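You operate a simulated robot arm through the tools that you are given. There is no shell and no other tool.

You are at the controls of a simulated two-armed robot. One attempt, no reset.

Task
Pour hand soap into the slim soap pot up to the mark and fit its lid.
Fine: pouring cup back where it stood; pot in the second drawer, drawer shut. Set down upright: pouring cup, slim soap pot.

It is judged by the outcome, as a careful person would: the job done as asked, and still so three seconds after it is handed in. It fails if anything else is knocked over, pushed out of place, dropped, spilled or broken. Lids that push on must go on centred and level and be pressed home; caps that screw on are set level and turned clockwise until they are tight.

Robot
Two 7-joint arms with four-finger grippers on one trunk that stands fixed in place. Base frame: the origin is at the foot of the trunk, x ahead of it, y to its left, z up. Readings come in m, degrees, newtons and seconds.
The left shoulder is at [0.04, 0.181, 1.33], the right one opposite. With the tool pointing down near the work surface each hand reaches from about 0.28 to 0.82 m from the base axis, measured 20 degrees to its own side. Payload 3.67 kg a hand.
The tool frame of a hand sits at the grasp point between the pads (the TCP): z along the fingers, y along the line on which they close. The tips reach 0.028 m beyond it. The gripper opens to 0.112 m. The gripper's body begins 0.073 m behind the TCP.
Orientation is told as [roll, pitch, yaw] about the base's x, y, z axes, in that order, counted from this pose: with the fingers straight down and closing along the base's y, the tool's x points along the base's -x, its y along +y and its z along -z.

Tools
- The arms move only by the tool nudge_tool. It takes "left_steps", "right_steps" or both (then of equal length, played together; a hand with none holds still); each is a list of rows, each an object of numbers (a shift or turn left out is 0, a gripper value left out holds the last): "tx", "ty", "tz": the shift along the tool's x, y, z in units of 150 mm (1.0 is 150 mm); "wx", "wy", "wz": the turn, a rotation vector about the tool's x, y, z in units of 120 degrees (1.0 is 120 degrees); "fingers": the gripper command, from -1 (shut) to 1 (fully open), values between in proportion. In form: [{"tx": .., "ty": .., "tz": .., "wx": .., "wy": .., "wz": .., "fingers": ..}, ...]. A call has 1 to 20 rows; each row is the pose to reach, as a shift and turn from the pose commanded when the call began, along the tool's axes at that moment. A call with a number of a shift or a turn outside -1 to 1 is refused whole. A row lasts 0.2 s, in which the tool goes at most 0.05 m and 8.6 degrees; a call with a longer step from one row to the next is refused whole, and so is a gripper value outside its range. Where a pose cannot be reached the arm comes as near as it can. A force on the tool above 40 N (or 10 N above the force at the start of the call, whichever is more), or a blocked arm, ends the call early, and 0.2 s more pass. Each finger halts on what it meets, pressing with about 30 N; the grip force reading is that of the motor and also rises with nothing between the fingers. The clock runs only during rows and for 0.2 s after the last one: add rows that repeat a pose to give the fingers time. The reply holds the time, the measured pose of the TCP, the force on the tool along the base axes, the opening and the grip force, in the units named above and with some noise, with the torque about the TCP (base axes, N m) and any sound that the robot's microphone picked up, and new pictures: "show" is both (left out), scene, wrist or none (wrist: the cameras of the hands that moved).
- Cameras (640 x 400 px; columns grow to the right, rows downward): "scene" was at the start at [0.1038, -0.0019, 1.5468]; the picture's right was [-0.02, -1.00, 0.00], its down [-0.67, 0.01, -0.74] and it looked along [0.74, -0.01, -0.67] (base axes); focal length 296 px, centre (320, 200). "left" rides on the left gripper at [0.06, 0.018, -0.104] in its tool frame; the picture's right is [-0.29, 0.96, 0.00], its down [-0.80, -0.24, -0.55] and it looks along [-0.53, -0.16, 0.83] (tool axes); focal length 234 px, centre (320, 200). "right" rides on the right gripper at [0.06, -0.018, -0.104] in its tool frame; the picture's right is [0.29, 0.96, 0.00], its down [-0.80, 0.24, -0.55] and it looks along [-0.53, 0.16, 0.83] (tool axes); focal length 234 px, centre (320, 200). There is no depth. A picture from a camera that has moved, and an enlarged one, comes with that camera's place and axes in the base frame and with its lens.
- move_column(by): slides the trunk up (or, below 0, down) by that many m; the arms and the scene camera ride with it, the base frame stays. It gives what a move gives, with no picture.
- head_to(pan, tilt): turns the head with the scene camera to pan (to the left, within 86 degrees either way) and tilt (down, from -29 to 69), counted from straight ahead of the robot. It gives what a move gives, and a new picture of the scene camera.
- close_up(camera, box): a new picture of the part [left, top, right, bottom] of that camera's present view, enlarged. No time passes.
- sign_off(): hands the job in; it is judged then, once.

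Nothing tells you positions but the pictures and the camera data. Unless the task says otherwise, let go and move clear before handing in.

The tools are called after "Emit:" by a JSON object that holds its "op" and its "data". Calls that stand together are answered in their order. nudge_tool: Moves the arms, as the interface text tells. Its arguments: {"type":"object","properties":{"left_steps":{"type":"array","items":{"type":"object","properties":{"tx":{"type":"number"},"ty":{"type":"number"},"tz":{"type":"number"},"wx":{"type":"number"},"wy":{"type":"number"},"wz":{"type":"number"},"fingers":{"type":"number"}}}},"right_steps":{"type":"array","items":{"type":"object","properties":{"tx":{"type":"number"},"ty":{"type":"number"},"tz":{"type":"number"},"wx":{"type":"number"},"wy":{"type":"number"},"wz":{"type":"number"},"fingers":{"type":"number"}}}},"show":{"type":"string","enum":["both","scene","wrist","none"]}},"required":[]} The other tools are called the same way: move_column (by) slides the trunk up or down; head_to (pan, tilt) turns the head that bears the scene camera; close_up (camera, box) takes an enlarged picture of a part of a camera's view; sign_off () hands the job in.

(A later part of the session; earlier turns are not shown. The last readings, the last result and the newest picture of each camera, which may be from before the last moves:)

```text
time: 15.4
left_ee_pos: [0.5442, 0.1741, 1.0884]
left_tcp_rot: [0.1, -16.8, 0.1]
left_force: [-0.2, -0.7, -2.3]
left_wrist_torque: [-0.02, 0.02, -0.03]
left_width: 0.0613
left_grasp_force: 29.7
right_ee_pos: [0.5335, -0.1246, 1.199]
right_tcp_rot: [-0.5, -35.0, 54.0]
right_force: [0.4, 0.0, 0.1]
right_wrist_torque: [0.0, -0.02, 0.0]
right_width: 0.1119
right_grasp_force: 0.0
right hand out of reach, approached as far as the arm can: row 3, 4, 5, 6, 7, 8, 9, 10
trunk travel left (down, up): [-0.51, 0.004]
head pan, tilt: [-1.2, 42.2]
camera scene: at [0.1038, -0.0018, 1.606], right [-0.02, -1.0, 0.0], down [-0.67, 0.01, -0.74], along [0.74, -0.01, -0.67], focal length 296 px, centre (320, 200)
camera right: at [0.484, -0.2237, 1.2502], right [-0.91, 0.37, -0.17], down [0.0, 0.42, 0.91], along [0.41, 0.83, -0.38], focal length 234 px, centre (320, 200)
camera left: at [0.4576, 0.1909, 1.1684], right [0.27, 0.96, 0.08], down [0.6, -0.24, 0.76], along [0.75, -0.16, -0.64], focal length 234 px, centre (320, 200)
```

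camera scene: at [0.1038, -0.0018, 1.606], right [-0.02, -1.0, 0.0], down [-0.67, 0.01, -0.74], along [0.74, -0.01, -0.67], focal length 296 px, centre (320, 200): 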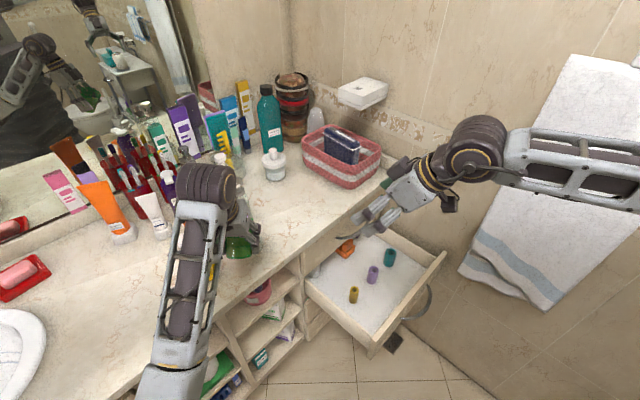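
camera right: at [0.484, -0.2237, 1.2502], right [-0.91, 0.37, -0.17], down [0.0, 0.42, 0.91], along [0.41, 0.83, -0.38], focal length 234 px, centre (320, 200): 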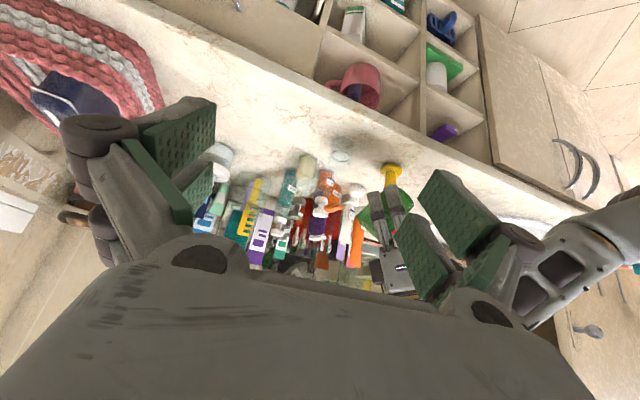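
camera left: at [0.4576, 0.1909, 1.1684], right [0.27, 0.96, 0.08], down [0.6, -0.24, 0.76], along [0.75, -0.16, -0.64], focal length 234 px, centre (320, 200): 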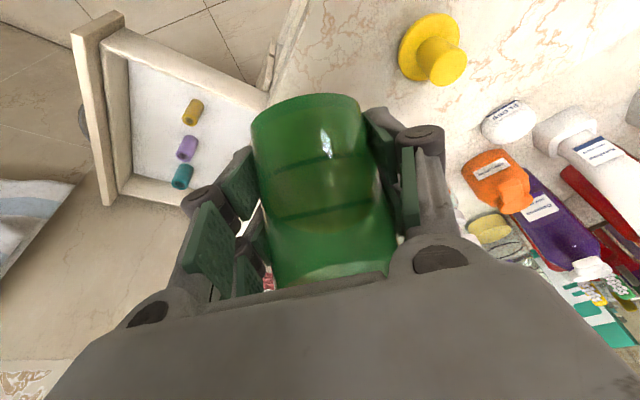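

The cup is tilted 38° with no flow, and the right camera sees both cup and pot. I'll bring the lip over the near part of the pot's mouth, about 28 mm above its rim, at about 45° of tilt.

Emit:
{"op": "nudge_tool", "data": {"left_steps": [{"tx": -0.01, "tz": 0.04, "wy": 0.004, "fingers": -1}, {"tx": -0.03, "tz": 0.13, "wy": 0.012}, {"tx": -0.054, "tz": 0.23, "wy": 0.022}, {"tx": -0.078, "ty": 0.001, "tz": 0.33, "wy": 0.032}, {"tx": -0.1, "ty": 0.002, "tz": 0.43, "wy": 0.042}, {"tx": -0.124, "ty": 0.003, "tz": 0.525, "wy": 0.051}, {"tx": -0.139, "ty": 0.003, "tz": 0.585, "wy": 0.0567}, {"tx": -0.139, "ty": 0.003, "tz": 0.585, "wy": 0.0567}], "show": "both"}}

Emit:
{"op": "close_up", "data": {"camera": "right", "box": [305, 115, 425, 225]}}

Emit:
{"op": "close_up", "data": {"camera": "scene", "box": [200, 170, 310, 280]}}

```text
time: 17.2
left_ee_pos: [0.5893, 0.1749, 1.0102]
left_tcp_rot: [-0.2, -10.2, 0.1]
left_force: [-1.1, -1.0, -2.3]
left_wrist_torque: [-0.04, -0.03, -0.02]
left_width: 0.0612
left_grasp_force: 29.9
right_ee_pos: [0.5317, -0.1246, 1.1985]
right_tcp_rot: [-0.5, -35.0, 54.1]
right_force: [-0.5, -0.2, 0.6]
right_wrist_torque: [0.02, -0.02, 0.04]
right_width: 0.1119
right_grasp_force: 0.2
trunk travel left (down, up): [-0.51, 0.004]
head pan, tilt: [-1.2, 42.2]
camera scene: at [0.1038, -0.0019, 1.606], right [-0.02, -1.0, 0.0], down [-0.67, 0.01, -0.74], along [0.74, -0.01, -0.67], focal length 296 px, centre (320, 200)
camera left: at [0.5127, 0.1914, 1.1007], right [0.28, 0.96, 0.05], down [0.69, -0.24, 0.69], along [0.67, -0.16, -0.73], focal length 234 px, centre (320, 200)
```

scene: 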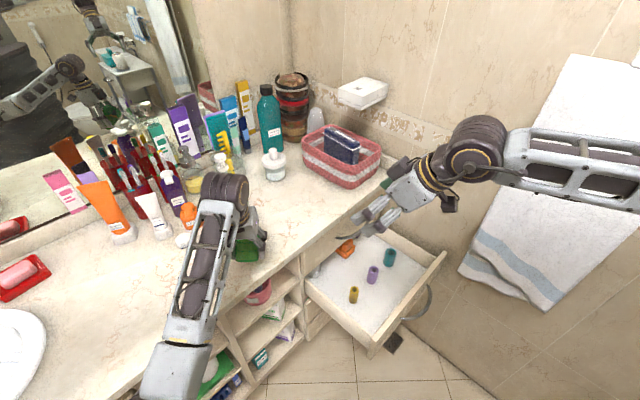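
left: 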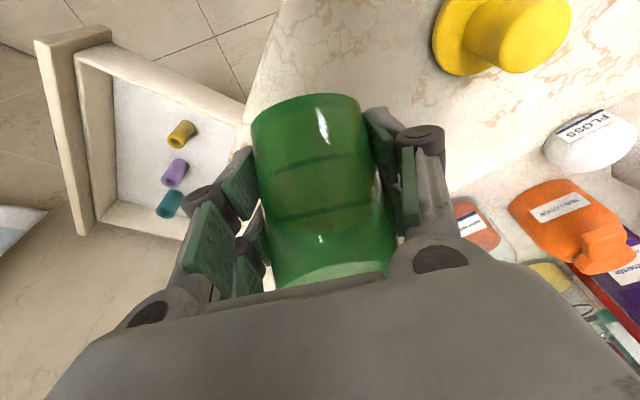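

```text
3.64 times, centred on (365, 170) of right
camera zoom: at [0.484, -0.2238, 1.2501], right [-0.91, 0.37, -0.17], down [0.0, 0.42, 0.91], along [0.41, 0.83, -0.38], focal length 852 px, centre (156, 309)
```

zoom: 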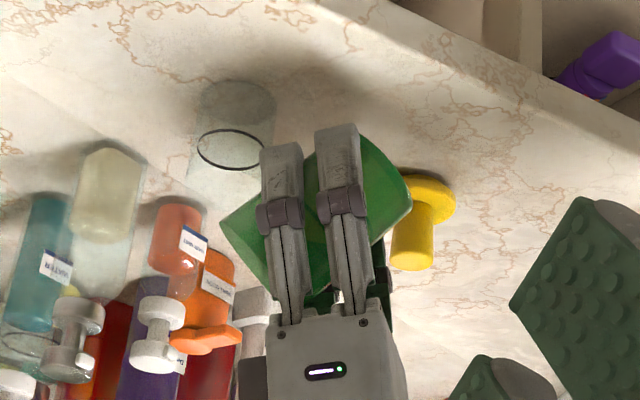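

```text
3.64 times, centred on (255, 225) of scene
camera zoom: at [0.1038, -0.0019, 1.606], right [-0.02, -1.0, 0.0], down [-0.67, 0.01, -0.74], along [0.74, -0.01, -0.67], focal length 1077 px, centre (556, 109)
```

zoom: 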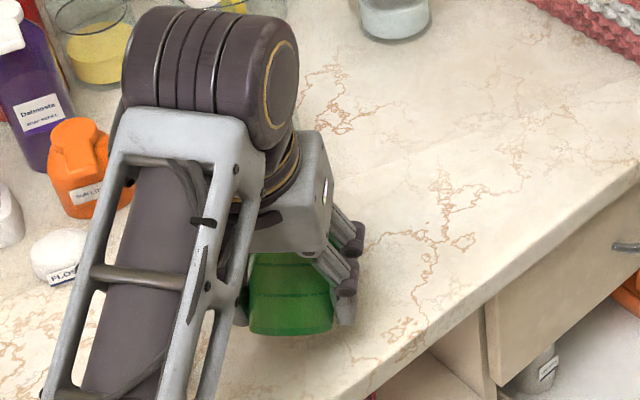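

The lip is near the pot's mouth in the right view. I'll look closer to verify where it sits relative to the rim.

Emit:
{"op": "close_up", "data": {"camera": "right", "box": [328, 130, 388, 200]}}

```text
5.71 times, centred on (358, 165) of right
camera zoom: at [0.484, -0.2238, 1.2501], right [-0.91, 0.37, -0.17], down [0.0, 0.42, 0.91], along [0.41, 0.83, -0.38], focal length 1338 px, centre (103, 400)
```

zoom: 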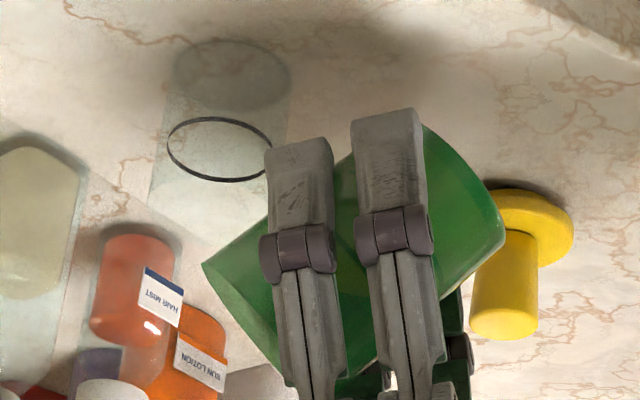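

The lip sits roughly over the pot's centre line, about 20 mm above its rim. I'll tilt slowly to about 50°, holding the lip in place, and check for flow.

Emit:
{"op": "nudge_tool", "data": {"left_steps": [{"tx": 0.0, "tz": -0.011, "wy": 0.0145, "fingers": -1}, {"tx": -0.001, "tz": -0.022, "wy": 0.029}, {"tx": -0.002, "tz": -0.0335, "wy": 0.0433}], "show": "none"}}

Emit:
{"op": "close_up", "data": {"camera": "right", "box": [328, 130, 388, 200]}}

```text
time: 18.0
left_ee_pos: [0.5901, 0.1741, 1.0163]
left_tcp_rot: [-0.1, -4.9, 0.1]
left_force: [0.8, -0.7, -1.3]
left_wrist_torque: [0.01, 0.01, -0.05]
left_width: 0.0611
left_grasp_force: 30.3
right_ee_pos: [0.5321, -0.1257, 1.1986]
right_tcp_rot: [-0.4, -34.9, 54.1]
right_force: [0.0, 0.1, 0.4]
right_wrist_torque: [-0.02, -0.05, -0.01]
right_width: 0.1121
right_grasp_force: 0.1
trunk travel left (down, up): [-0.51, 0.004]
head pan, tilt: [-1.2, 42.2]
```

```text
5.71 times, centred on (358, 165) of right
camera zoom: at [0.4842, -0.2238, 1.25], right [-0.91, 0.37, -0.17], down [0.0, 0.42, 0.91], along [0.41, 0.83, -0.38], focal length 1338 px, centre (103, 400)
```

zoom: 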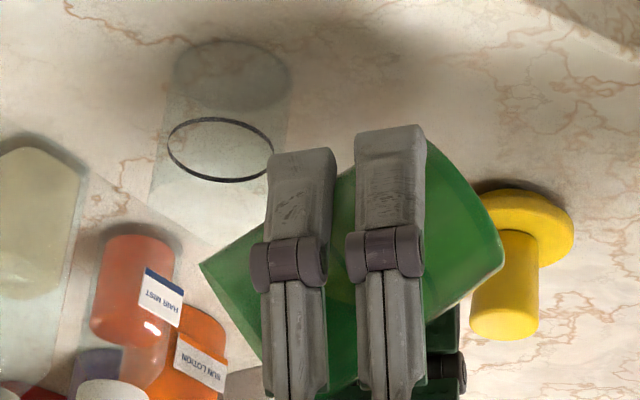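

No flow yet at 50°. I'll go a further 3° and hold briefly.

Emit:
{"op": "nudge_tool", "data": {"left_steps": [{"tx": -0.001, "tz": -0.01, "wy": 0.0125, "fingers": -1}, {"tx": -0.002, "tz": -0.0193, "wy": 0.025}, {"tx": -0.002, "tz": -0.0193, "wy": 0.025}], "show": "none"}}

Emit:
{"op": "close_up", "data": {"camera": "right", "box": [328, 130, 388, 200]}}

```text
time: 18.8
left_ee_pos: [0.5896, 0.1744, 1.0185]
left_tcp_rot: [0.0, -1.9, 0.1]
left_force: [-1.0, -0.6, -1.4]
left_wrist_torque: [0.01, -0.01, 0.02]
left_width: 0.0612
left_grasp_force: 29.8
right_ee_pos: [0.5319, -0.1245, 1.1988]
right_tcp_rot: [-0.4, -35.0, 54.1]
right_force: [-0.3, -0.1, 0.8]
right_wrist_torque: [0.0, -0.02, 0.0]
right_width: 0.1117
right_grasp_force: 0.0
trunk travel left (down, up): [-0.51, 0.004]
head pan, tilt: [-1.2, 42.2]
```

```text
5.71 times, centred on (358, 165) of right
camera zoom: at [0.4839, -0.2239, 1.2501], right [-0.91, 0.37, -0.17], down [0.0, 0.41, 0.91], along [0.41, 0.83, -0.38], focal length 1338 px, centre (103, 400)
```

zoom: 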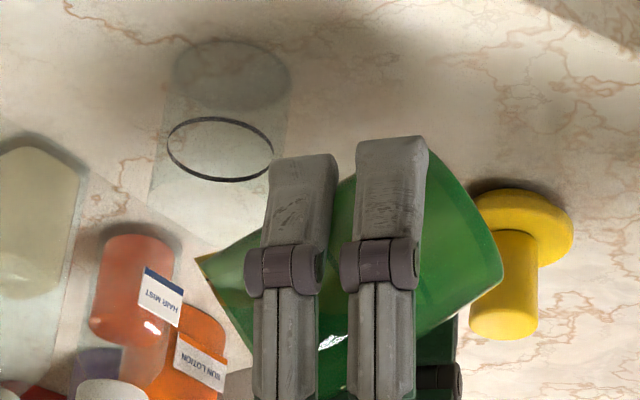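

A trace of yellow has reached the lip at 53°. I'll add 1.5° and hold for a couple of rows.

Emit:
{"op": "nudge_tool", "data": {"left_steps": [{"tz": -0.0095, "wy": 0.0125, "fingers": -1}, {"tz": -0.0095, "wy": 0.0125}], "show": "none"}}

Emit:
{"op": "close_up", "data": {"camera": "right", "box": [328, 130, 388, 200]}}

```text
time: 19.4
left_ee_pos: [0.5896, 0.1755, 1.0197]
left_tcp_rot: [0.0, -0.4, 0.2]
left_force: [0.4, -0.2, -3.0]
left_wrist_torque: [0.0, -0.02, 0.03]
left_width: 0.0608
left_grasp_force: 29.6
right_ee_pos: [0.5326, -0.1252, 1.1978]
right_tcp_rot: [-0.4, -35.1, 54.1]
right_force: [-0.3, 0.2, 0.3]
right_wrist_torque: [-0.02, -0.01, 0.02]
right_width: 0.112
right_grasp_force: 0.0
trunk travel left (down, up): [-0.51, 0.004]
head pan, tilt: [-1.2, 42.2]
```

```text
5.71 times, centred on (358, 165) of right
camera zoom: at [0.4839, -0.2239, 1.2501], right [-0.91, 0.37, -0.17], down [0.0, 0.41, 0.91], along [0.41, 0.83, -0.38], focal length 1338 px, centre (103, 400)
```

zoom: 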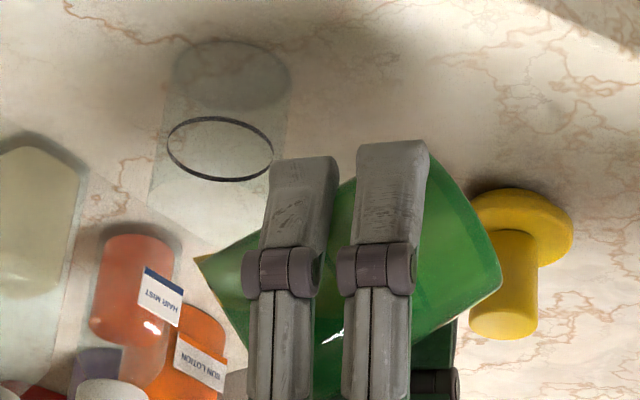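

Still no visible stream. I'll add another 2° and hold.

Emit:
{"op": "nudge_tool", "data": {"left_steps": [{"tz": -0.0065, "wy": 0.0085, "fingers": -1}, {"tz": -0.013, "wy": 0.0167}, {"tz": -0.013, "wy": 0.0167}], "show": "none"}}

Emit:
{"op": "close_up", "data": {"camera": "right", "box": [328, 130, 388, 200]}}

```text
time: 20.2
left_ee_pos: [0.59, 0.1727, 1.0217]
left_tcp_rot: [-0.1, 1.7, 0.1]
left_force: [-0.5, -0.3, -1.4]
left_wrist_torque: [-0.03, 0.0, 0.02]
left_width: 0.0613
left_grasp_force: 30.1
right_ee_pos: [0.5317, -0.1257, 1.1989]
right_tcp_rot: [-0.5, -35.2, 54.2]
right_force: [0.2, 0.2, 0.4]
right_wrist_torque: [0.01, -0.04, 0.0]
right_width: 0.112
right_grasp_force: 0.1
trunk travel left (down, up): [-0.51, 0.004]
head pan, tilt: [-1.2, 42.2]
```

```text
5.71 times, centred on (358, 165) of right
camera zoom: at [0.484, -0.2241, 1.25], right [-0.91, 0.37, -0.17], down [0.0, 0.41, 0.91], along [0.41, 0.83, -0.38], focal length 1338 px, centre (103, 400)
```

zoom: 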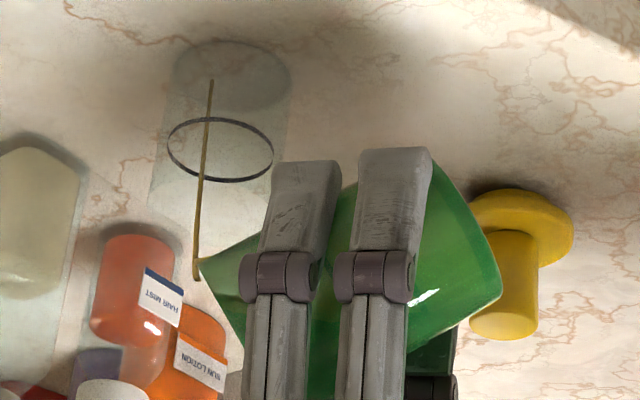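

A thin stream is falling inside the pot, landing slightly past centre. I'll draw the cup back 5 mm and add 1°, then watch the level.

Emit:
{"op": "nudge_tool", "data": {"left_steps": [{"tx": 0.016, "tz": -0.003, "wy": 0.004, "fingers": -1}, {"tx": 0.033, "tz": -0.0065, "wy": 0.0083}, {"tx": 0.033, "tz": -0.0065, "wy": 0.0083}], "show": "none"}}

Emit:
{"op": "close_up", "data": {"camera": "right", "box": [328, 130, 388, 200]}}

```text
time: 21.0
left_ee_pos: [0.585, 0.174, 1.0209]
left_tcp_rot: [-0.1, 2.6, 0.1]
left_force: [-0.5, -1.0, -1.7]
left_wrist_torque: [-0.01, 0.0, 0.02]
left_width: 0.0611
left_grasp_force: 29.7
right_ee_pos: [0.5323, -0.1256, 1.1982]
right_tcp_rot: [-0.4, -35.0, 54.1]
right_force: [0.2, 0.0, 0.7]
right_wrist_torque: [0.01, 0.0, 0.03]
right_width: 0.112
right_grasp_force: 0.0
trunk travel left (down, up): [-0.51, 0.004]
head pan, tilt: [-1.2, 42.2]
```

```text
5.71 times, centred on (358, 165) of right
camera zoom: at [0.4842, -0.2238, 1.25], right [-0.91, 0.37, -0.17], down [0.0, 0.42, 0.91], along [0.41, 0.83, -0.38], focal length 1338 px, centre (103, 400)
```

zoom: 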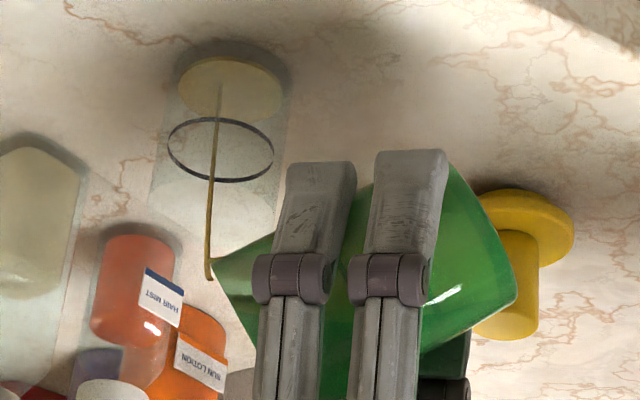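

Soap is collecting in the pot and the stream falls near the centre. I'll continue with 1° more, holding over several rows.

Emit:
{"op": "nudge_tool", "data": {"left_steps": [{"tz": -0.003, "wy": 0.004, "fingers": -1}, {"tz": -0.0065, "wy": 0.0083}, {"tz": -0.0065, "wy": 0.0083}, {"tz": -0.0065, "wy": 0.0083}], "show": "none"}}

Emit:
{"op": "close_up", "data": {"camera": "right", "box": [328, 130, 388, 200]}}

```text
time: 22.0
left_ee_pos: [0.5853, 0.1729, 1.0236]
left_tcp_rot: [-0.1, 3.6, 0.1]
left_force: [-0.6, -0.2, -2.3]
left_wrist_torque: [0.01, -0.01, -0.02]
left_width: 0.0614
left_grasp_force: 30.1
right_ee_pos: [0.5331, -0.1253, 1.1977]
right_tcp_rot: [-0.5, -34.9, 54.2]
right_force: [-0.2, 0.1, -0.2]
right_wrist_torque: [0.0, 0.04, 0.03]
right_width: 0.1118
right_grasp_force: 0.0
trunk travel left (down, up): [-0.51, 0.004]
head pan, tilt: [-1.2, 42.2]
```

```text
5.71 times, centred on (358, 165) of right
camera zoom: at [0.4841, -0.2238, 1.25], right [-0.91, 0.37, -0.17], down [0.0, 0.42, 0.91], along [0.41, 0.83, -0.38], focal length 1338 px, centre (103, 400)
```

zoom: 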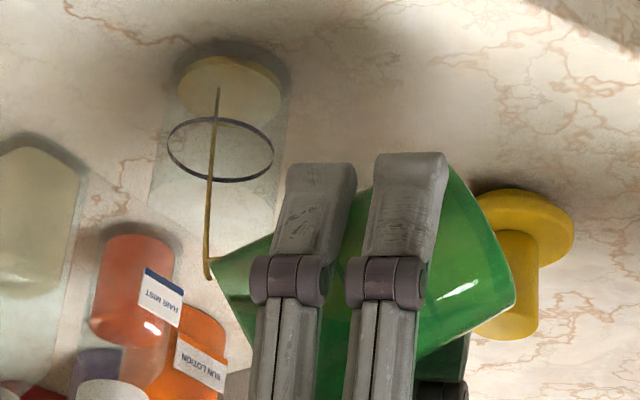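

The flow is gentle. I'll add 1.5° and hold for about 2 s.

Emit:
{"op": "nudge_tool", "data": {"left_steps": [{"tz": -0.005, "wy": 0.0063, "fingers": -1}, {"tz": -0.01, "wy": 0.0125}, {"tz": -0.01, "wy": 0.0125}, {"tz": -0.01, "wy": 0.0125}, {"tz": -0.01, "wy": 0.0125}, {"tz": -0.01, "wy": 0.0125}, {"tz": -0.01, "wy": 0.0125}, {"tz": -0.01, "wy": 0.0125}], "show": "none"}}

Emit:
{"op": "close_up", "data": {"camera": "right", "box": [328, 130, 388, 200]}}

```text
time: 23.8
left_ee_pos: [0.5847, 0.1742, 1.0245]
left_tcp_rot: [-0.1, 5.1, 0.1]
left_force: [-0.1, 0.9, -1.3]
left_wrist_torque: [0.01, -0.02, -0.01]
left_width: 0.0611
left_grasp_force: 30.2
right_ee_pos: [0.5324, -0.1249, 1.1989]
right_tcp_rot: [-0.3, -35.0, 54.2]
right_force: [-0.1, -0.5, 0.6]
right_wrist_torque: [0.03, -0.02, 0.01]
right_width: 0.1121
right_grasp_force: 0.1
trunk travel left (down, up): [-0.51, 0.004]
head pan, tilt: [-1.2, 42.2]
```

```text
5.71 times, centred on (358, 165) of right
camera zoom: at [0.4842, -0.2238, 1.25], right [-0.91, 0.37, -0.17], down [0.0, 0.42, 0.91], along [0.41, 0.83, -0.38], focal length 1338 px, centre (103, 400)
```

zoom: 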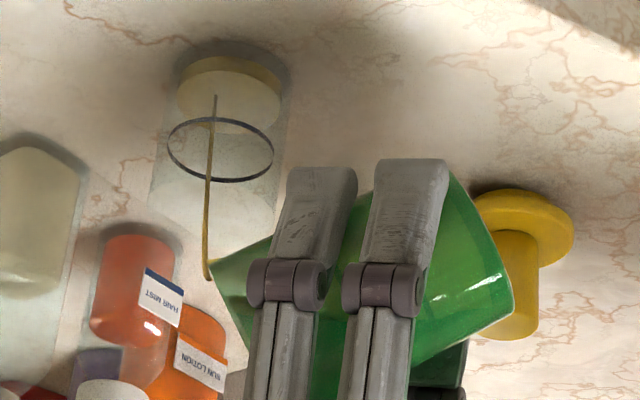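

The level is rising by about 5 mm per 2 s and the stream stays well inside. Next step: 1.5° more, then hold.

Emit:
{"op": "nudge_tool", "data": {"left_steps": [{"tz": -0.005, "wy": 0.0063, "fingers": -1}, {"tz": -0.01, "wy": 0.0125}, {"tz": -0.01, "wy": 0.0125}, {"tz": -0.01, "wy": 0.0125}, {"tz": -0.01, "wy": 0.0125}, {"tz": -0.01, "wy": 0.0125}, {"tz": -0.01, "wy": 0.0125}, {"tz": -0.01, "wy": 0.0125}], "show": "none"}}

Emit:
{"op": "close_up", "data": {"camera": "right", "box": [328, 130, 388, 200]}}

```text
time: 25.6
left_ee_pos: [0.5859, 0.1734, 1.0269]
left_tcp_rot: [0.0, 6.7, 0.2]
left_force: [-0.4, 0.2, -1.3]
left_wrist_torque: [0.03, 0.01, 0.01]
left_width: 0.061
left_grasp_force: 29.8
right_ee_pos: [0.5332, -0.1262, 1.1977]
right_tcp_rot: [-0.3, -35.0, 54.2]
right_force: [0.8, 0.4, -0.6]
right_wrist_torque: [-0.02, 0.0, 0.03]
right_width: 0.1118
right_grasp_force: 0.0
trunk travel left (down, up): [-0.51, 0.004]
head pan, tilt: [-1.2, 42.2]
```

```text
5.71 times, centred on (358, 165) of right
camera zoom: at [0.4842, -0.2238, 1.25], right [-0.91, 0.37, -0.17], down [0.0, 0.42, 0.91], along [0.41, 0.83, -0.38], focal length 1338 px, centre (103, 400)
```

zoom: 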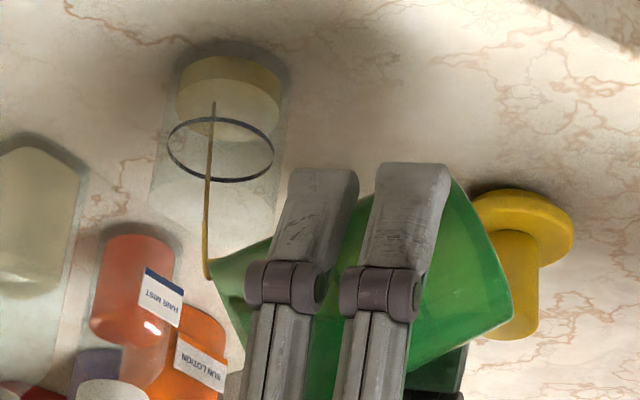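

It is rising steadily, now about 40% of the way to the ring. I'll add 2° and hold longer.

Emit:
{"op": "nudge_tool", "data": {"left_steps": [{"tz": -0.0065, "wy": 0.0083, "fingers": -1}, {"tz": -0.013, "wy": 0.0167}, {"tz": -0.013, "wy": 0.0167}, {"tz": -0.013, "wy": 0.0167}, {"tz": -0.013, "wy": 0.0167}, {"tz": -0.013, "wy": 0.0167}, {"tz": -0.013, "wy": 0.0167}, {"tz": -0.013, "wy": 0.0167}, {"tz": -0.013, "wy": 0.0167}, {"tz": -0.013, "wy": 0.0167}], "show": "none"}}

Emit:
{"op": "close_up", "data": {"camera": "right", "box": [328, 130, 388, 200]}}

```text
time: 27.8
left_ee_pos: [0.5853, 0.1744, 1.0285]
left_tcp_rot: [-0.2, 8.6, 0.0]
left_force: [0.4, 0.0, -0.9]
left_wrist_torque: [0.03, -0.03, -0.04]
left_width: 0.061
left_grasp_force: 30.5
right_ee_pos: [0.533, -0.125, 1.199]
right_tcp_rot: [-0.3, -35.0, 54.0]
right_force: [-0.3, -0.4, -0.4]
right_wrist_torque: [0.04, -0.02, 0.03]
right_width: 0.1119
right_grasp_force: 0.0
trunk travel left (down, up): [-0.51, 0.004]
head pan, tilt: [-1.2, 42.2]
```

```text
5.71 times, centred on (358, 165) of right
camera zoom: at [0.4841, -0.2238, 1.25], right [-0.91, 0.37, -0.17], down [0.0, 0.42, 0.91], along [0.41, 0.83, -0.38], focal length 1338 px, centre (103, 400)
```

zoom: 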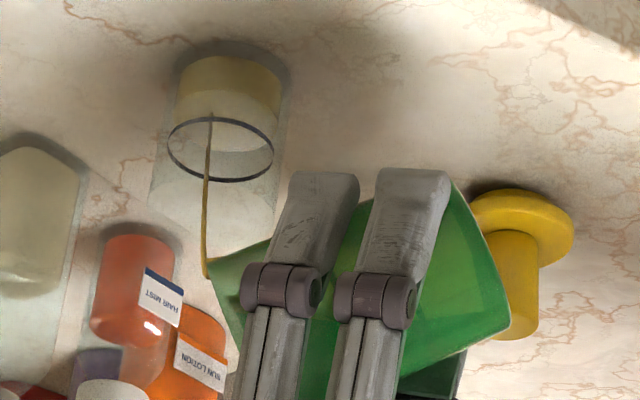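

The level is now perhaps two thirds of the way up. I'll continue in smaller portions and use a tighter zoom.

Emit:
{"op": "nudge_tool", "data": {"left_steps": [{"tz": -0.005, "wy": 0.0063, "fingers": -1}, {"tz": -0.01, "wy": 0.0125}, {"tz": -0.01, "wy": 0.0125}, {"tz": -0.01, "wy": 0.0125}, {"tz": -0.01, "wy": 0.0125}, {"tz": -0.01, "wy": 0.0125}, {"tz": -0.01, "wy": 0.0125}], "show": "none"}}

Emit:
{"op": "close_up", "data": {"camera": "right", "box": [326, 134, 358, 180]}}

```text
time: 29.4
left_ee_pos: [0.5847, 0.1736, 1.028]
left_tcp_rot: [-0.1, 10.2, 0.1]
left_force: [0.2, -0.5, -1.6]
left_wrist_torque: [-0.02, 0.0, -0.04]
left_width: 0.0611
left_grasp_force: 29.8
right_ee_pos: [0.5334, -0.1253, 1.1991]
right_tcp_rot: [-0.4, -35.0, 54.1]
right_force: [-0.4, -0.5, -0.6]
right_wrist_torque: [0.02, -0.02, -0.01]
right_width: 0.1121
right_grasp_force: 0.1
trunk travel left (down, up): [-0.51, 0.004]
head pan, tilt: [-1.2, 42.2]
```

```text
8.70 times, centred on (342, 157) of right
camera zoom: at [0.4841, -0.2238, 1.25], right [-0.91, 0.37, -0.17], down [0.0, 0.42, 0.91], along [0.41, 0.83, -0.38], focal length 2036 px, centre (129, 574)
```

zoom: 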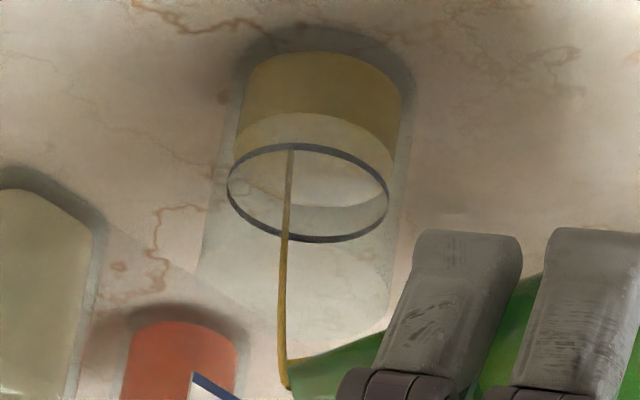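

About 11 mm remains to the ring at roughly 2 mm/s. I'll pour for another 1.8 s with 1° more.

Emit:
{"op": "nudge_tool", "data": {"left_steps": [{"tz": -0.0033, "wy": 0.0042, "fingers": -1}, {"tz": -0.0065, "wy": 0.0083}, {"tz": -0.0065, "wy": 0.0083}, {"tz": -0.0065, "wy": 0.0083}, {"tz": -0.0065, "wy": 0.0083}, {"tz": -0.0065, "wy": 0.0083}, {"tz": -0.0065, "wy": 0.0083}, {"tz": -0.0065, "wy": 0.0083}], "show": "none"}}

Emit:
{"op": "close_up", "data": {"camera": "right", "box": [326, 134, 358, 180]}}

```text
time: 31.2
left_ee_pos: [0.5866, 0.1739, 1.0303]
left_tcp_rot: [-0.1, 11.1, 0.1]
left_force: [0.1, -1.4, -1.4]
left_wrist_torque: [0.0, -0.02, -0.01]
left_width: 0.0613
left_grasp_force: 30.2
right_ee_pos: [0.5324, -0.1251, 1.1989]
right_tcp_rot: [-0.5, -35.0, 54.0]
right_force: [-0.5, -0.1, 0.0]
right_wrist_torque: [0.0, 0.0, -0.01]
right_width: 0.1118
right_grasp_force: 0.1
trunk travel left (down, up): [-0.51, 0.004]
head pan, tilt: [-1.2, 42.2]
```

```text
8.70 times, centred on (342, 157) of right
camera zoom: at [0.4841, -0.2238, 1.25], right [-0.91, 0.37, -0.17], down [0.0, 0.42, 0.91], along [0.41, 0.83, -0.38], focal length 2036 px, centre (129, 574)
```

zoom: 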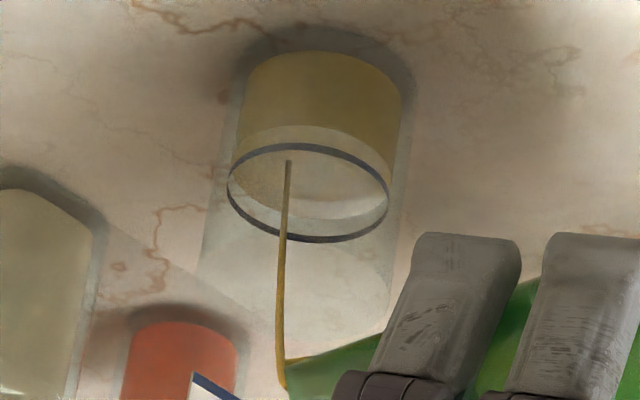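

About 7 mm to go. One more portion of the same size.

Emit:
{"op": "nudge_tool", "data": {"left_steps": [{"tz": -0.0025, "wy": 0.0033, "fingers": -1}, {"tz": -0.005, "wy": 0.0067}, {"tz": -0.005, "wy": 0.0067}, {"tz": -0.005, "wy": 0.0067}, {"tz": -0.005, "wy": 0.0067}, {"tz": -0.005, "wy": 0.0067}, {"tz": -0.005, "wy": 0.0067}], "show": "none"}}

Emit:
{"op": "close_up", "data": {"camera": "right", "box": [326, 134, 358, 180]}}

```text
time: 32.8
left_ee_pos: [0.5861, 0.1749, 1.0313]
left_tcp_rot: [-0.1, 12.0, 0.1]
left_force: [1.0, 0.6, -1.2]
left_wrist_torque: [0.0, 0.0, -0.01]
left_width: 0.0609
left_grasp_force: 29.9
right_ee_pos: [0.5323, -0.1258, 1.1979]
right_tcp_rot: [-0.4, -35.1, 54.0]
right_force: [0.5, -0.6, -0.9]
right_wrist_torque: [-0.02, -0.02, 0.02]
right_width: 0.1122
right_grasp_force: 0.0
trunk travel left (down, up): [-0.51, 0.004]
head pan, tilt: [-1.2, 42.2]
```

```text
8.70 times, centred on (342, 157) of right
camera zoom: at [0.4841, -0.2238, 1.25], right [-0.91, 0.37, -0.17], down [0.0, 0.42, 0.91], along [0.41, 0.83, -0.38], focal length 2036 px, centre (129, 574)
```

zoom: 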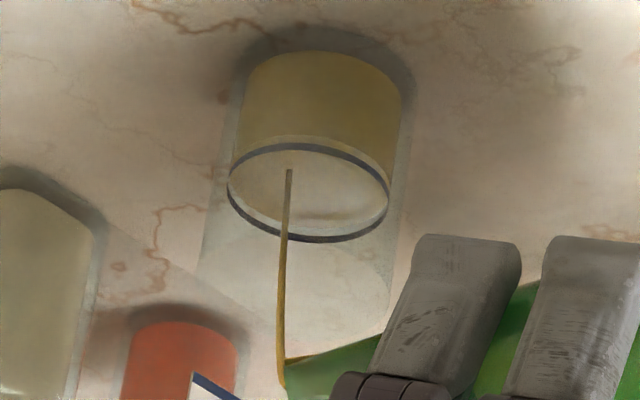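

About 3 mm remains. I'll hold this tilt for 0.6 s more and look again.

Emit:
{"op": "nudge_tool", "data": {"left_steps": [{"tz": 0.0, "fingers": -1}, {"tz": 0.0}, {"tz": 0.0}], "show": "none"}}

Emit:
{"op": "close_up", "data": {"camera": "right", "box": [330, 140, 354, 174]}}

```text
time: 33.6
left_ee_pos: [0.5854, 0.1744, 1.0314]
left_tcp_rot: [0.0, 12.0, 0.0]
left_force: [0.2, 0.0, -2.0]
left_wrist_torque: [0.0, 0.05, -0.01]
left_width: 0.0609
left_grasp_force: 30.1
right_ee_pos: [0.532, -0.1249, 1.198]
right_tcp_rot: [-0.4, -35.1, 54.1]
right_force: [-0.6, 0.5, -0.5]
right_wrist_torque: [-0.02, -0.04, 0.02]
right_width: 0.112
right_grasp_force: 0.0
trunk travel left (down, up): [-0.51, 0.004]
head pan, tilt: [-1.2, 42.2]
```

```text
11.76 times, centred on (342, 157) of right
camera zoom: at [0.4841, -0.2238, 1.25], right [-0.91, 0.37, -0.17], down [0.0, 0.42, 0.91], along [0.41, 0.83, -0.38], focal length 2755 px, centre (61, 706)
```

zoom: 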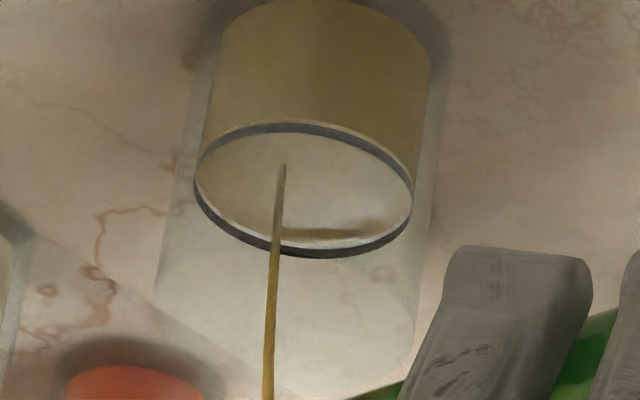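

The surface is just under the ring (about 1 mm). I'll hold for one more row, then tip the cup back on the spot.

Emit:
{"op": "nudge_tool", "data": {"left_steps": [{"wy": 0.0, "fingers": -1}, {"wy": -0.0667}, {"wy": -0.1333}, {"wy": -0.2}, {"wy": -0.2}], "show": "none"}}

Emit:
{"op": "close_up", "data": {"camera": "right", "box": [330, 140, 354, 174]}}

Emit:
{"op": "close_up", "data": {"camera": "right", "box": [305, 115, 425, 225]}}

```text
time: 34.8
left_ee_pos: [0.586, 0.1742, 1.0317]
left_tcp_rot: [0.0, -12.2, 0.1]
left_force: [0.7, -0.1, -0.9]
left_wrist_torque: [0.02, 0.01, -0.03]
left_width: 0.0608
left_grasp_force: 30.0
right_ee_pos: [0.5334, -0.1267, 1.1999]
right_tcp_rot: [-0.5, -34.9, 54.2]
right_force: [-0.8, 0.3, 0.9]
right_wrist_torque: [0.0, 0.03, -0.01]
right_width: 0.1121
right_grasp_force: 0.0
trunk travel left (down, up): [-0.51, 0.004]
head pan, tilt: [-1.2, 42.2]
```

```text
11.76 times, centred on (342, 157) of right
camera zoom: at [0.4843, -0.2239, 1.2499], right [-0.91, 0.37, -0.17], down [0.0, 0.41, 0.91], along [0.41, 0.83, -0.38], focal length 2755 px, centre (61, 706)
```

zoom: 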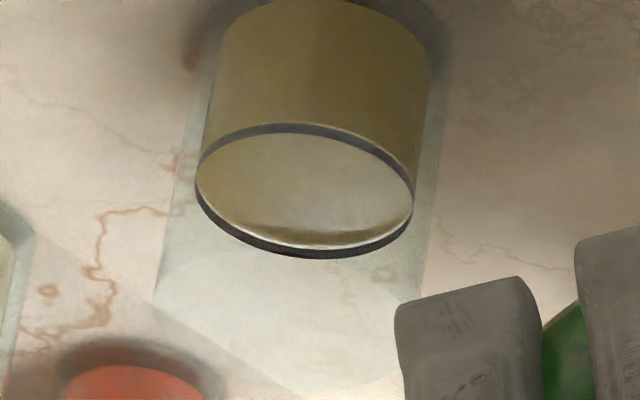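

```text
3.64 times, centred on (365, 170) of right
camera zoom: at [0.4843, -0.2239, 1.2499], right [-0.91, 0.37, -0.17], down [0.0, 0.41, 0.91], along [0.41, 0.83, -0.38], focal length 852 px, centre (156, 309)
```

zoom: 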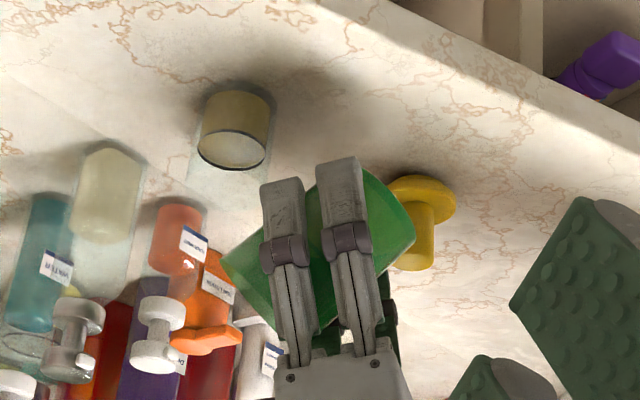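

The pour has stopped with the surface at the ring, and no spill shows. I'll right the cup while drawing it up and back from the pot.

Emit:
{"op": "nudge_tool", "data": {"left_steps": [{"tx": 0.006, "tz": -0.02, "wy": -0.015, "fingers": -1}, {"tx": 0.02, "tz": -0.055, "wy": -0.045}, {"tx": 0.037, "tz": -0.095, "wy": -0.08}, {"tx": 0.055, "tz": -0.135, "wy": -0.115}, {"tx": 0.074, "tz": -0.175, "wy": -0.15}, {"tx": 0.093, "tz": -0.215, "wy": -0.185}, {"tx": 0.112, "tz": -0.255, "wy": -0.22}, {"tx": 0.131, "tz": -0.295, "wy": -0.255}, {"tx": 0.15, "tz": -0.335, "wy": -0.29}, {"tx": 0.168, "tz": -0.375, "wy": -0.32}, {"tx": 0.182, "tz": -0.408, "wy": -0.345}, {"tx": 0.1885, "tz": -0.4227, "wy": -0.3567}], "show": "both"}}

Emit:
{"op": "close_up", "data": {"camera": "right", "box": [330, 140, 354, 174]}}

```text
time: 37.4
left_ee_pos: [0.5449, 0.1749, 1.0884]
left_tcp_rot: [-0.1, -55.0, 0.3]
left_force: [0.1, 0.1, -1.2]
left_wrist_torque: [-0.04, -0.02, -0.02]
left_width: 0.0611
left_grasp_force: 30.3
right_ee_pos: [0.5318, -0.1256, 1.1989]
right_tcp_rot: [-0.6, -35.1, 54.0]
right_force: [0.0, -0.1, -0.6]
right_wrist_torque: [0.0, 0.03, 0.0]
right_width: 0.1116
right_grasp_force: 0.0
trunk travel left (down, up): [-0.51, 0.004]
head pan, tilt: [-1.2, 42.2]
camera scene: at [0.1036, -0.002, 1.606], right [-0.02, -1.0, 0.0], down [-0.67, 0.01, -0.74], along [0.74, -0.01, -0.67], focal length 296 px, centre (320, 200)
camera left: at [0.4258, 0.1916, 1.0966], right [0.16, 0.96, 0.24], down [0.0, -0.24, 0.97], along [0.99, -0.16, -0.04], focal length 234 px, centre (320, 200)
```

scene: 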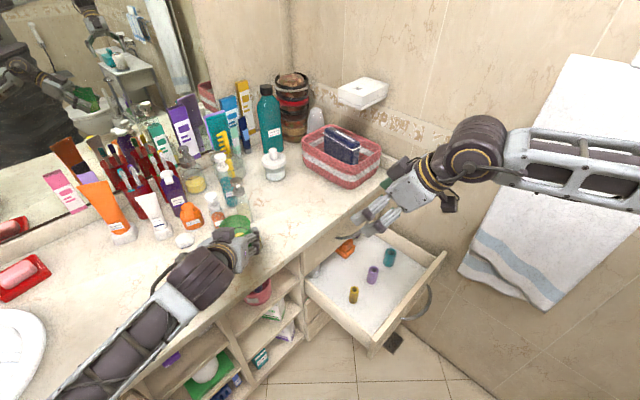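
left: 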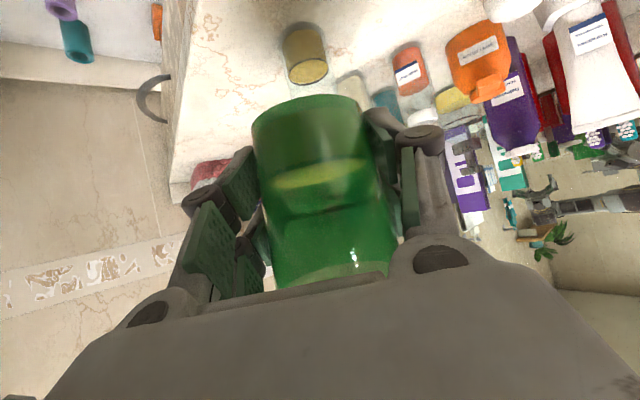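

```text
11.76 times, centred on (342, 157) of right
camera zoom: at [0.4839, -0.2238, 1.2501], right [-0.91, 0.37, -0.17], down [0.0, 0.42, 0.91], along [0.41, 0.83, -0.38], focal length 2755 px, centre (61, 706)
```

zoom: 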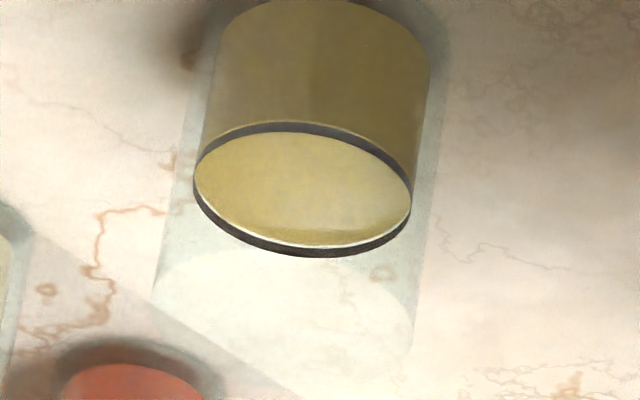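

The level sits right at the ring and the cup is level with soap left in it. I'll carry the cup back along the same path.

Emit:
{"op": "nudge_tool", "data": {"left_steps": [{"tx": -0.0312, "ty": -0.0318, "tz": 0.0446, "fingers": -1}, {"tx": -0.0936, "ty": -0.0953, "tz": 0.1337}, {"tx": -0.1638, "ty": -0.1668, "tz": 0.2339}, {"tx": -0.234, "ty": -0.2383, "tz": 0.3342}, {"tx": -0.3042, "ty": -0.3098, "tz": 0.4345}, {"tx": -0.3588, "ty": -0.3655, "tz": 0.5125}, {"tx": -0.39, "ty": -0.3973, "tz": 0.557}], "show": "none"}}

Emit:
{"op": "nudge_tool", "data": {"left_steps": [{"tx": -0.0367, "ty": -0.0215, "tz": 0.0524, "fingers": -1}, {"tx": -0.1101, "ty": -0.0646, "tz": 0.1573}, {"tx": -0.1927, "ty": -0.113, "tz": 0.2753}, {"tx": -0.2753, "ty": -0.161, "tz": 0.3932}, {"tx": -0.3579, "ty": -0.21, "tz": 0.5112}, {"tx": -0.4222, "ty": -0.2475, "tz": 0.603}, {"tx": -0.4589, "ty": -0.269, "tz": 0.6554}], "show": "both"}}

```text
time: 39.0
left_ee_pos: [0.6473, 0.1138, 1.087]
left_tcp_rot: [-0.1, -54.8, 0.0]
left_force: [1.2, -0.3, -1.2]
left_wrist_torque: [0.03, 0.02, 0.03]
left_width: 0.0609
left_grasp_force: 30.3
right_ee_pos: [0.5315, -0.1262, 1.1992]
right_tcp_rot: [-0.4, -35.0, 54.0]
right_force: [-0.5, -0.4, -0.1]
right_wrist_torque: [-0.03, 0.02, 0.02]
right_width: 0.1121
right_grasp_force: 0.1
trunk travel left (down, up): [-0.51, 0.004]
head pan, tilt: [-1.2, 42.2]
```

```text
time: 40.6
left_ee_pos: [0.7679, 0.0726, 1.0875]
left_tcp_rot: [-0.1, -54.9, 0.1]
left_force: [0.1, -0.7, -0.5]
left_wrist_torque: [-0.01, -0.01, 0.0]
left_width: 0.0611
left_grasp_force: 30.4
right_ee_pos: [0.5334, -0.1244, 1.1982]
right_tcp_rot: [-0.3, -35.0, 54.1]
right_force: [-0.2, 0.1, -0.2]
right_wrist_torque: [-0.01, 0.05, -0.02]
right_width: 0.1119
right_grasp_force: 0.1
trunk travel left (down, up): [-0.51, 0.004]
head pan, tilt: [-1.2, 42.2]
camera scene: at [0.1042, -0.0022, 1.606], right [-0.02, -1.0, 0.0], down [-0.67, 0.01, -0.74], along [0.74, -0.01, -0.67], focal length 296 px, centre (320, 200)
camera left: at [0.6486, 0.0905, 1.096], right [0.16, 0.96, 0.23], down [0.01, -0.24, 0.97], along [0.99, -0.16, -0.04], focal length 234 px, centre (320, 200)
```

scene: 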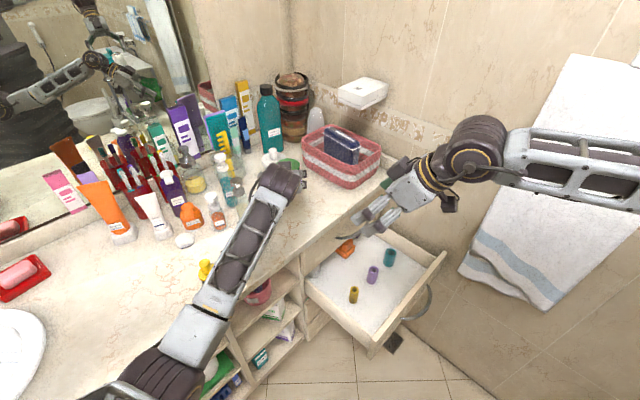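
left: 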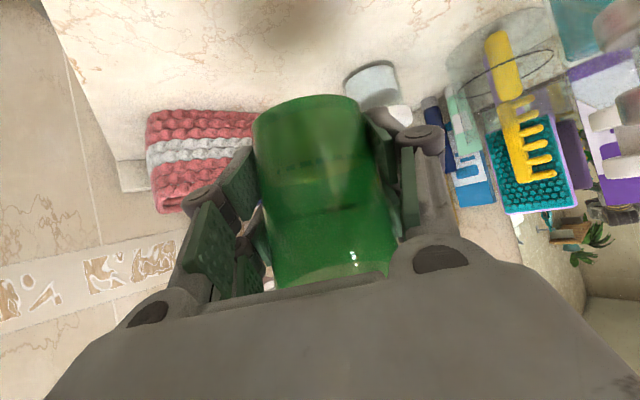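

I'm back above the cup's starting place. I'll lower it straight down, easing off at the end.

Emit:
{"op": "nudge_tool", "data": {"left_steps": [{"tx": 0.05, "tz": 0.035, "fingers": -1}, {"tx": 0.15, "tz": 0.105}, {"tx": 0.25, "tz": 0.175}, {"tx": 0.35, "tz": 0.245}, {"tx": 0.45, "tz": 0.315}, {"tx": 0.53, "tz": 0.371}, {"tx": 0.59, "tz": 0.4131}, {"tx": 0.63, "tz": 0.4411}, {"tx": 0.6499, "tz": 0.4551}, {"tx": 0.6499, "tz": 0.4551}], "show": "none"}}

Emit:
{"op": "close_up", "data": {"camera": "right", "box": [220, 90, 380, 220]}}

```text
time: 42.8
left_ee_pos: [0.7678, 0.0735, 0.9667]
left_tcp_rot: [-0.1, -54.9, 0.2]
left_force: [0.6, 0.4, -1.3]
left_wrist_torque: [0.03, -0.04, 0.01]
left_width: 0.0607
left_grasp_force: 29.5
right_ee_pos: [0.5321, -0.1256, 1.2002]
right_tcp_rot: [-0.4, -35.0, 54.2]
right_force: [0.8, 0.5, 0.4]
right_wrist_torque: [-0.01, 0.01, -0.03]
right_width: 0.112
right_grasp_force: 0.0
trunk travel left (down, up): [-0.51, 0.004]
head pan, tilt: [-1.2, 42.2]
```

```text
3.08 times, centred on (300, 155) of right
camera zoom: at [0.4842, -0.2238, 1.25], right [-0.91, 0.37, -0.17], down [0.0, 0.42, 0.91], along [0.41, 0.83, -0.38], focal length 720 px, centre (382, 338)
```

zoom: 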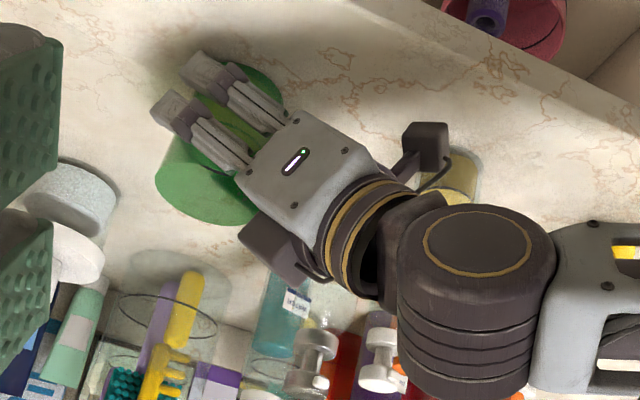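

Force still shows the cup's weight, so it's about a millimetre above the counter. I'll ease it down until it takes contact.

Emit:
{"op": "nudge_tool", "data": {"left_steps": [{"tx": 0.0055, "tz": 0.0038, "fingers": -1}, {"tx": 0.0055, "tz": 0.0038}], "show": "none"}}

Emit:
{"op": "nudge_tool", "data": {"left_steps": [{"tx": 0.0055, "tz": 0.0038, "fingers": -1}, {"tx": 0.0055, "tz": 0.0038}], "show": "none"}}

```text
time: 43.4
left_ee_pos: [0.7679, 0.0758, 0.9685]
left_tcp_rot: [-0.1, -55.0, 0.2]
left_force: [-2.3, -0.7, 1.7]
left_wrist_torque: [-0.16, -0.05, -0.05]
left_width: 0.0607
left_grasp_force: 29.8
right_ee_pos: [0.5337, -0.1256, 1.1995]
right_tcp_rot: [-0.4, -34.9, 54.1]
right_force: [0.6, -0.1, 0.4]
right_wrist_torque: [0.0, -0.01, -0.02]
right_width: 0.112
right_grasp_force: 0.1
trunk travel left (down, up): [-0.51, 0.004]
head pan, tilt: [-1.2, 42.2]
```

```text
time: 44.0
left_ee_pos: [0.7673, 0.0732, 0.9675]
left_tcp_rot: [-0.2, -55.0, 0.2]
left_force: [-2.1, -1.3, 5.3]
left_wrist_torque: [-0.25, 0.05, -0.12]
left_width: 0.0607
left_grasp_force: 29.9
right_ee_pos: [0.5313, -0.1261, 1.1989]
right_tcp_rot: [-0.4, -35.1, 54.2]
right_force: [-0.4, 0.0, 0.2]
right_wrist_torque: [-0.05, -0.01, 0.02]
right_width: 0.112
right_grasp_force: 0.1
trunk travel left (down, up): [-0.51, 0.004]
head pan, tilt: [-1.2, 42.2]
```

Contact is confirmed (5 N). I'll open the fingers gently and then back straight out.

Emit:
{"op": "nudge_tool", "data": {"left_steps": [{"fingers": 0.12}, {"fingers": 0.2}, {"fingers": 0.5}, {"fingers": 1}, {"fingers": 1}], "show": "wrist"}}

Emit:
{"op": "close_up", "data": {"camera": "right", "box": [220, 90, 380, 220]}}

```text
time: 45.2
left_ee_pos: [0.7663, 0.0741, 0.9656]
left_tcp_rot: [-0.1, -54.9, 0.2]
left_force: [-0.2, -0.3, 0.2]
left_wrist_torque: [-0.01, -0.01, -0.01]
left_width: 0.112
left_grasp_force: 0.1
right_ee_pos: [0.5327, -0.1264, 1.1988]
right_tcp_rot: [-0.6, -35.1, 54.2]
right_force: [0.6, -1.1, 0.7]
right_wrist_torque: [0.0, 0.01, 0.0]
right_width: 0.112
right_grasp_force: 0.1
trunk travel left (down, up): [-0.51, 0.004]
head pan, tilt: [-1.2, 42.2]
camera left: at [0.6479, 0.0914, 0.9752], right [0.16, 0.96, 0.23], down [0.01, -0.24, 0.97], along [0.99, -0.16, -0.04], focal length 234 px, centre (320, 200)
```

left: 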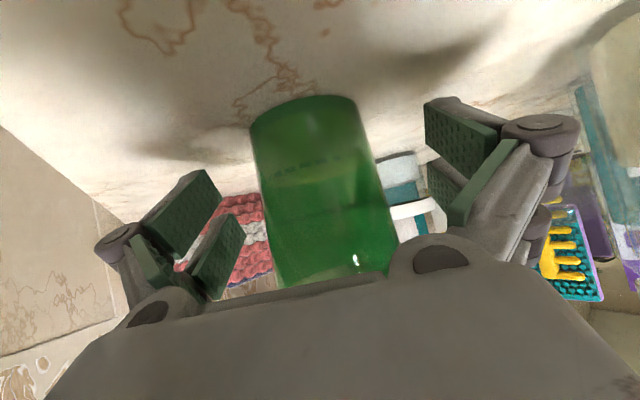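

```text
3.08 times, centred on (300, 155) of right
camera zoom: at [0.4839, -0.2239, 1.2501], right [-0.91, 0.37, -0.17], down [0.0, 0.41, 0.91], along [0.41, 0.83, -0.38], focal length 720 px, centre (382, 338)
```

zoom: 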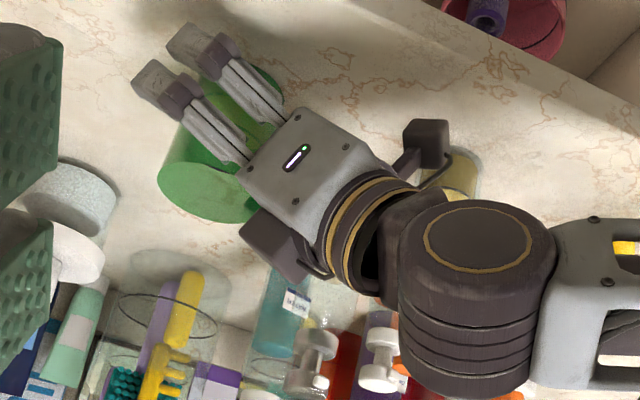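

The cup stands upright where it was. I'll back out along the fingers' axis.

Emit:
{"op": "nudge_tool", "data": {"left_steps": [{"tz": -0.08, "fingers": 1}, {"tz": -0.22}, {"tz": -0.4}, {"tz": -0.6}, {"tz": -0.8}, {"tz": -0.95}], "show": "both"}}

Emit:
{"op": "close_up", "data": {"camera": "right", "box": [220, 90, 420, 220]}}

```text
time: 46.6
left_ee_pos: [0.6533, 0.0785, 1.0471]
left_tcp_rot: [1.1, -55.1, -0.6]
left_force: [0.0, -0.9, 0.7]
left_wrist_torque: [0.01, -0.02, 0.01]
left_width: 0.1121
left_grasp_force: 0.1
right_ee_pos: [0.5325, -0.1268, 1.1998]
right_tcp_rot: [-0.4, -35.1, 54.2]
right_force: [-0.5, -0.1, 0.1]
right_wrist_torque: [0.0, -0.01, 0.0]
right_width: 0.1118
right_grasp_force: 0.0
trunk travel left (down, up): [-0.51, 0.004]
head pan, tilt: [-1.2, 42.2]
camera scene: at [0.1032, -0.0018, 1.6061], right [-0.02, -1.0, 0.0], down [-0.67, 0.01, -0.74], along [0.74, -0.01, -0.67], focal length 296 px, centre (320, 200)
camera left: at [0.5335, 0.0956, 1.0565], right [0.16, 0.96, 0.25], down [0.0, -0.25, 0.97], along [0.99, -0.16, -0.04], focal length 234 px, centre (320, 200)
```

scene: 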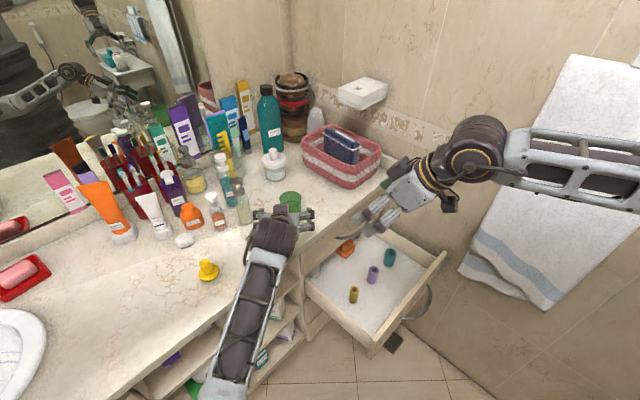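
left: 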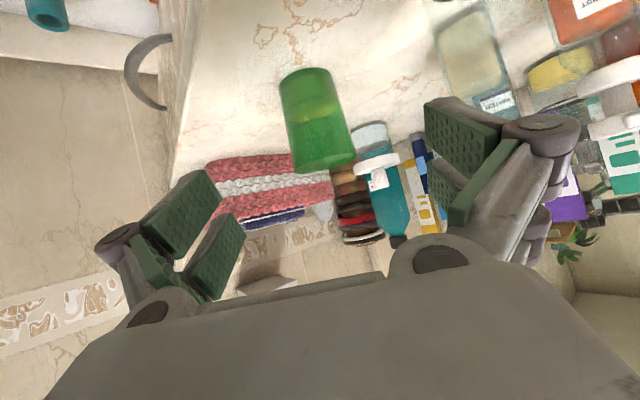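

```text
3.08 times, centred on (320, 155) of right
camera zoom: at [0.4835, -0.2237, 1.2503], right [-0.91, 0.37, -0.17], down [0.0, 0.42, 0.91], along [0.41, 0.83, -0.38], focal length 720 px, centre (320, 338)
```

zoom: 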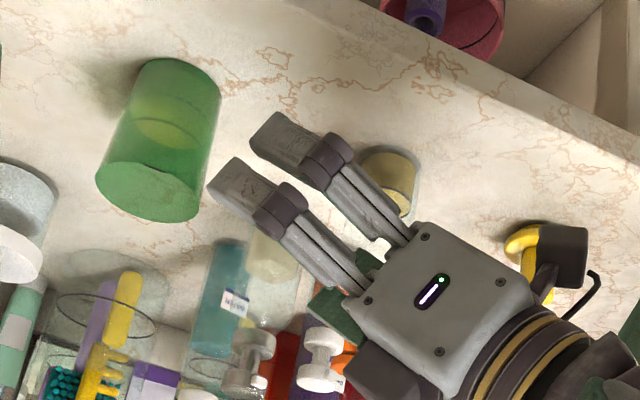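

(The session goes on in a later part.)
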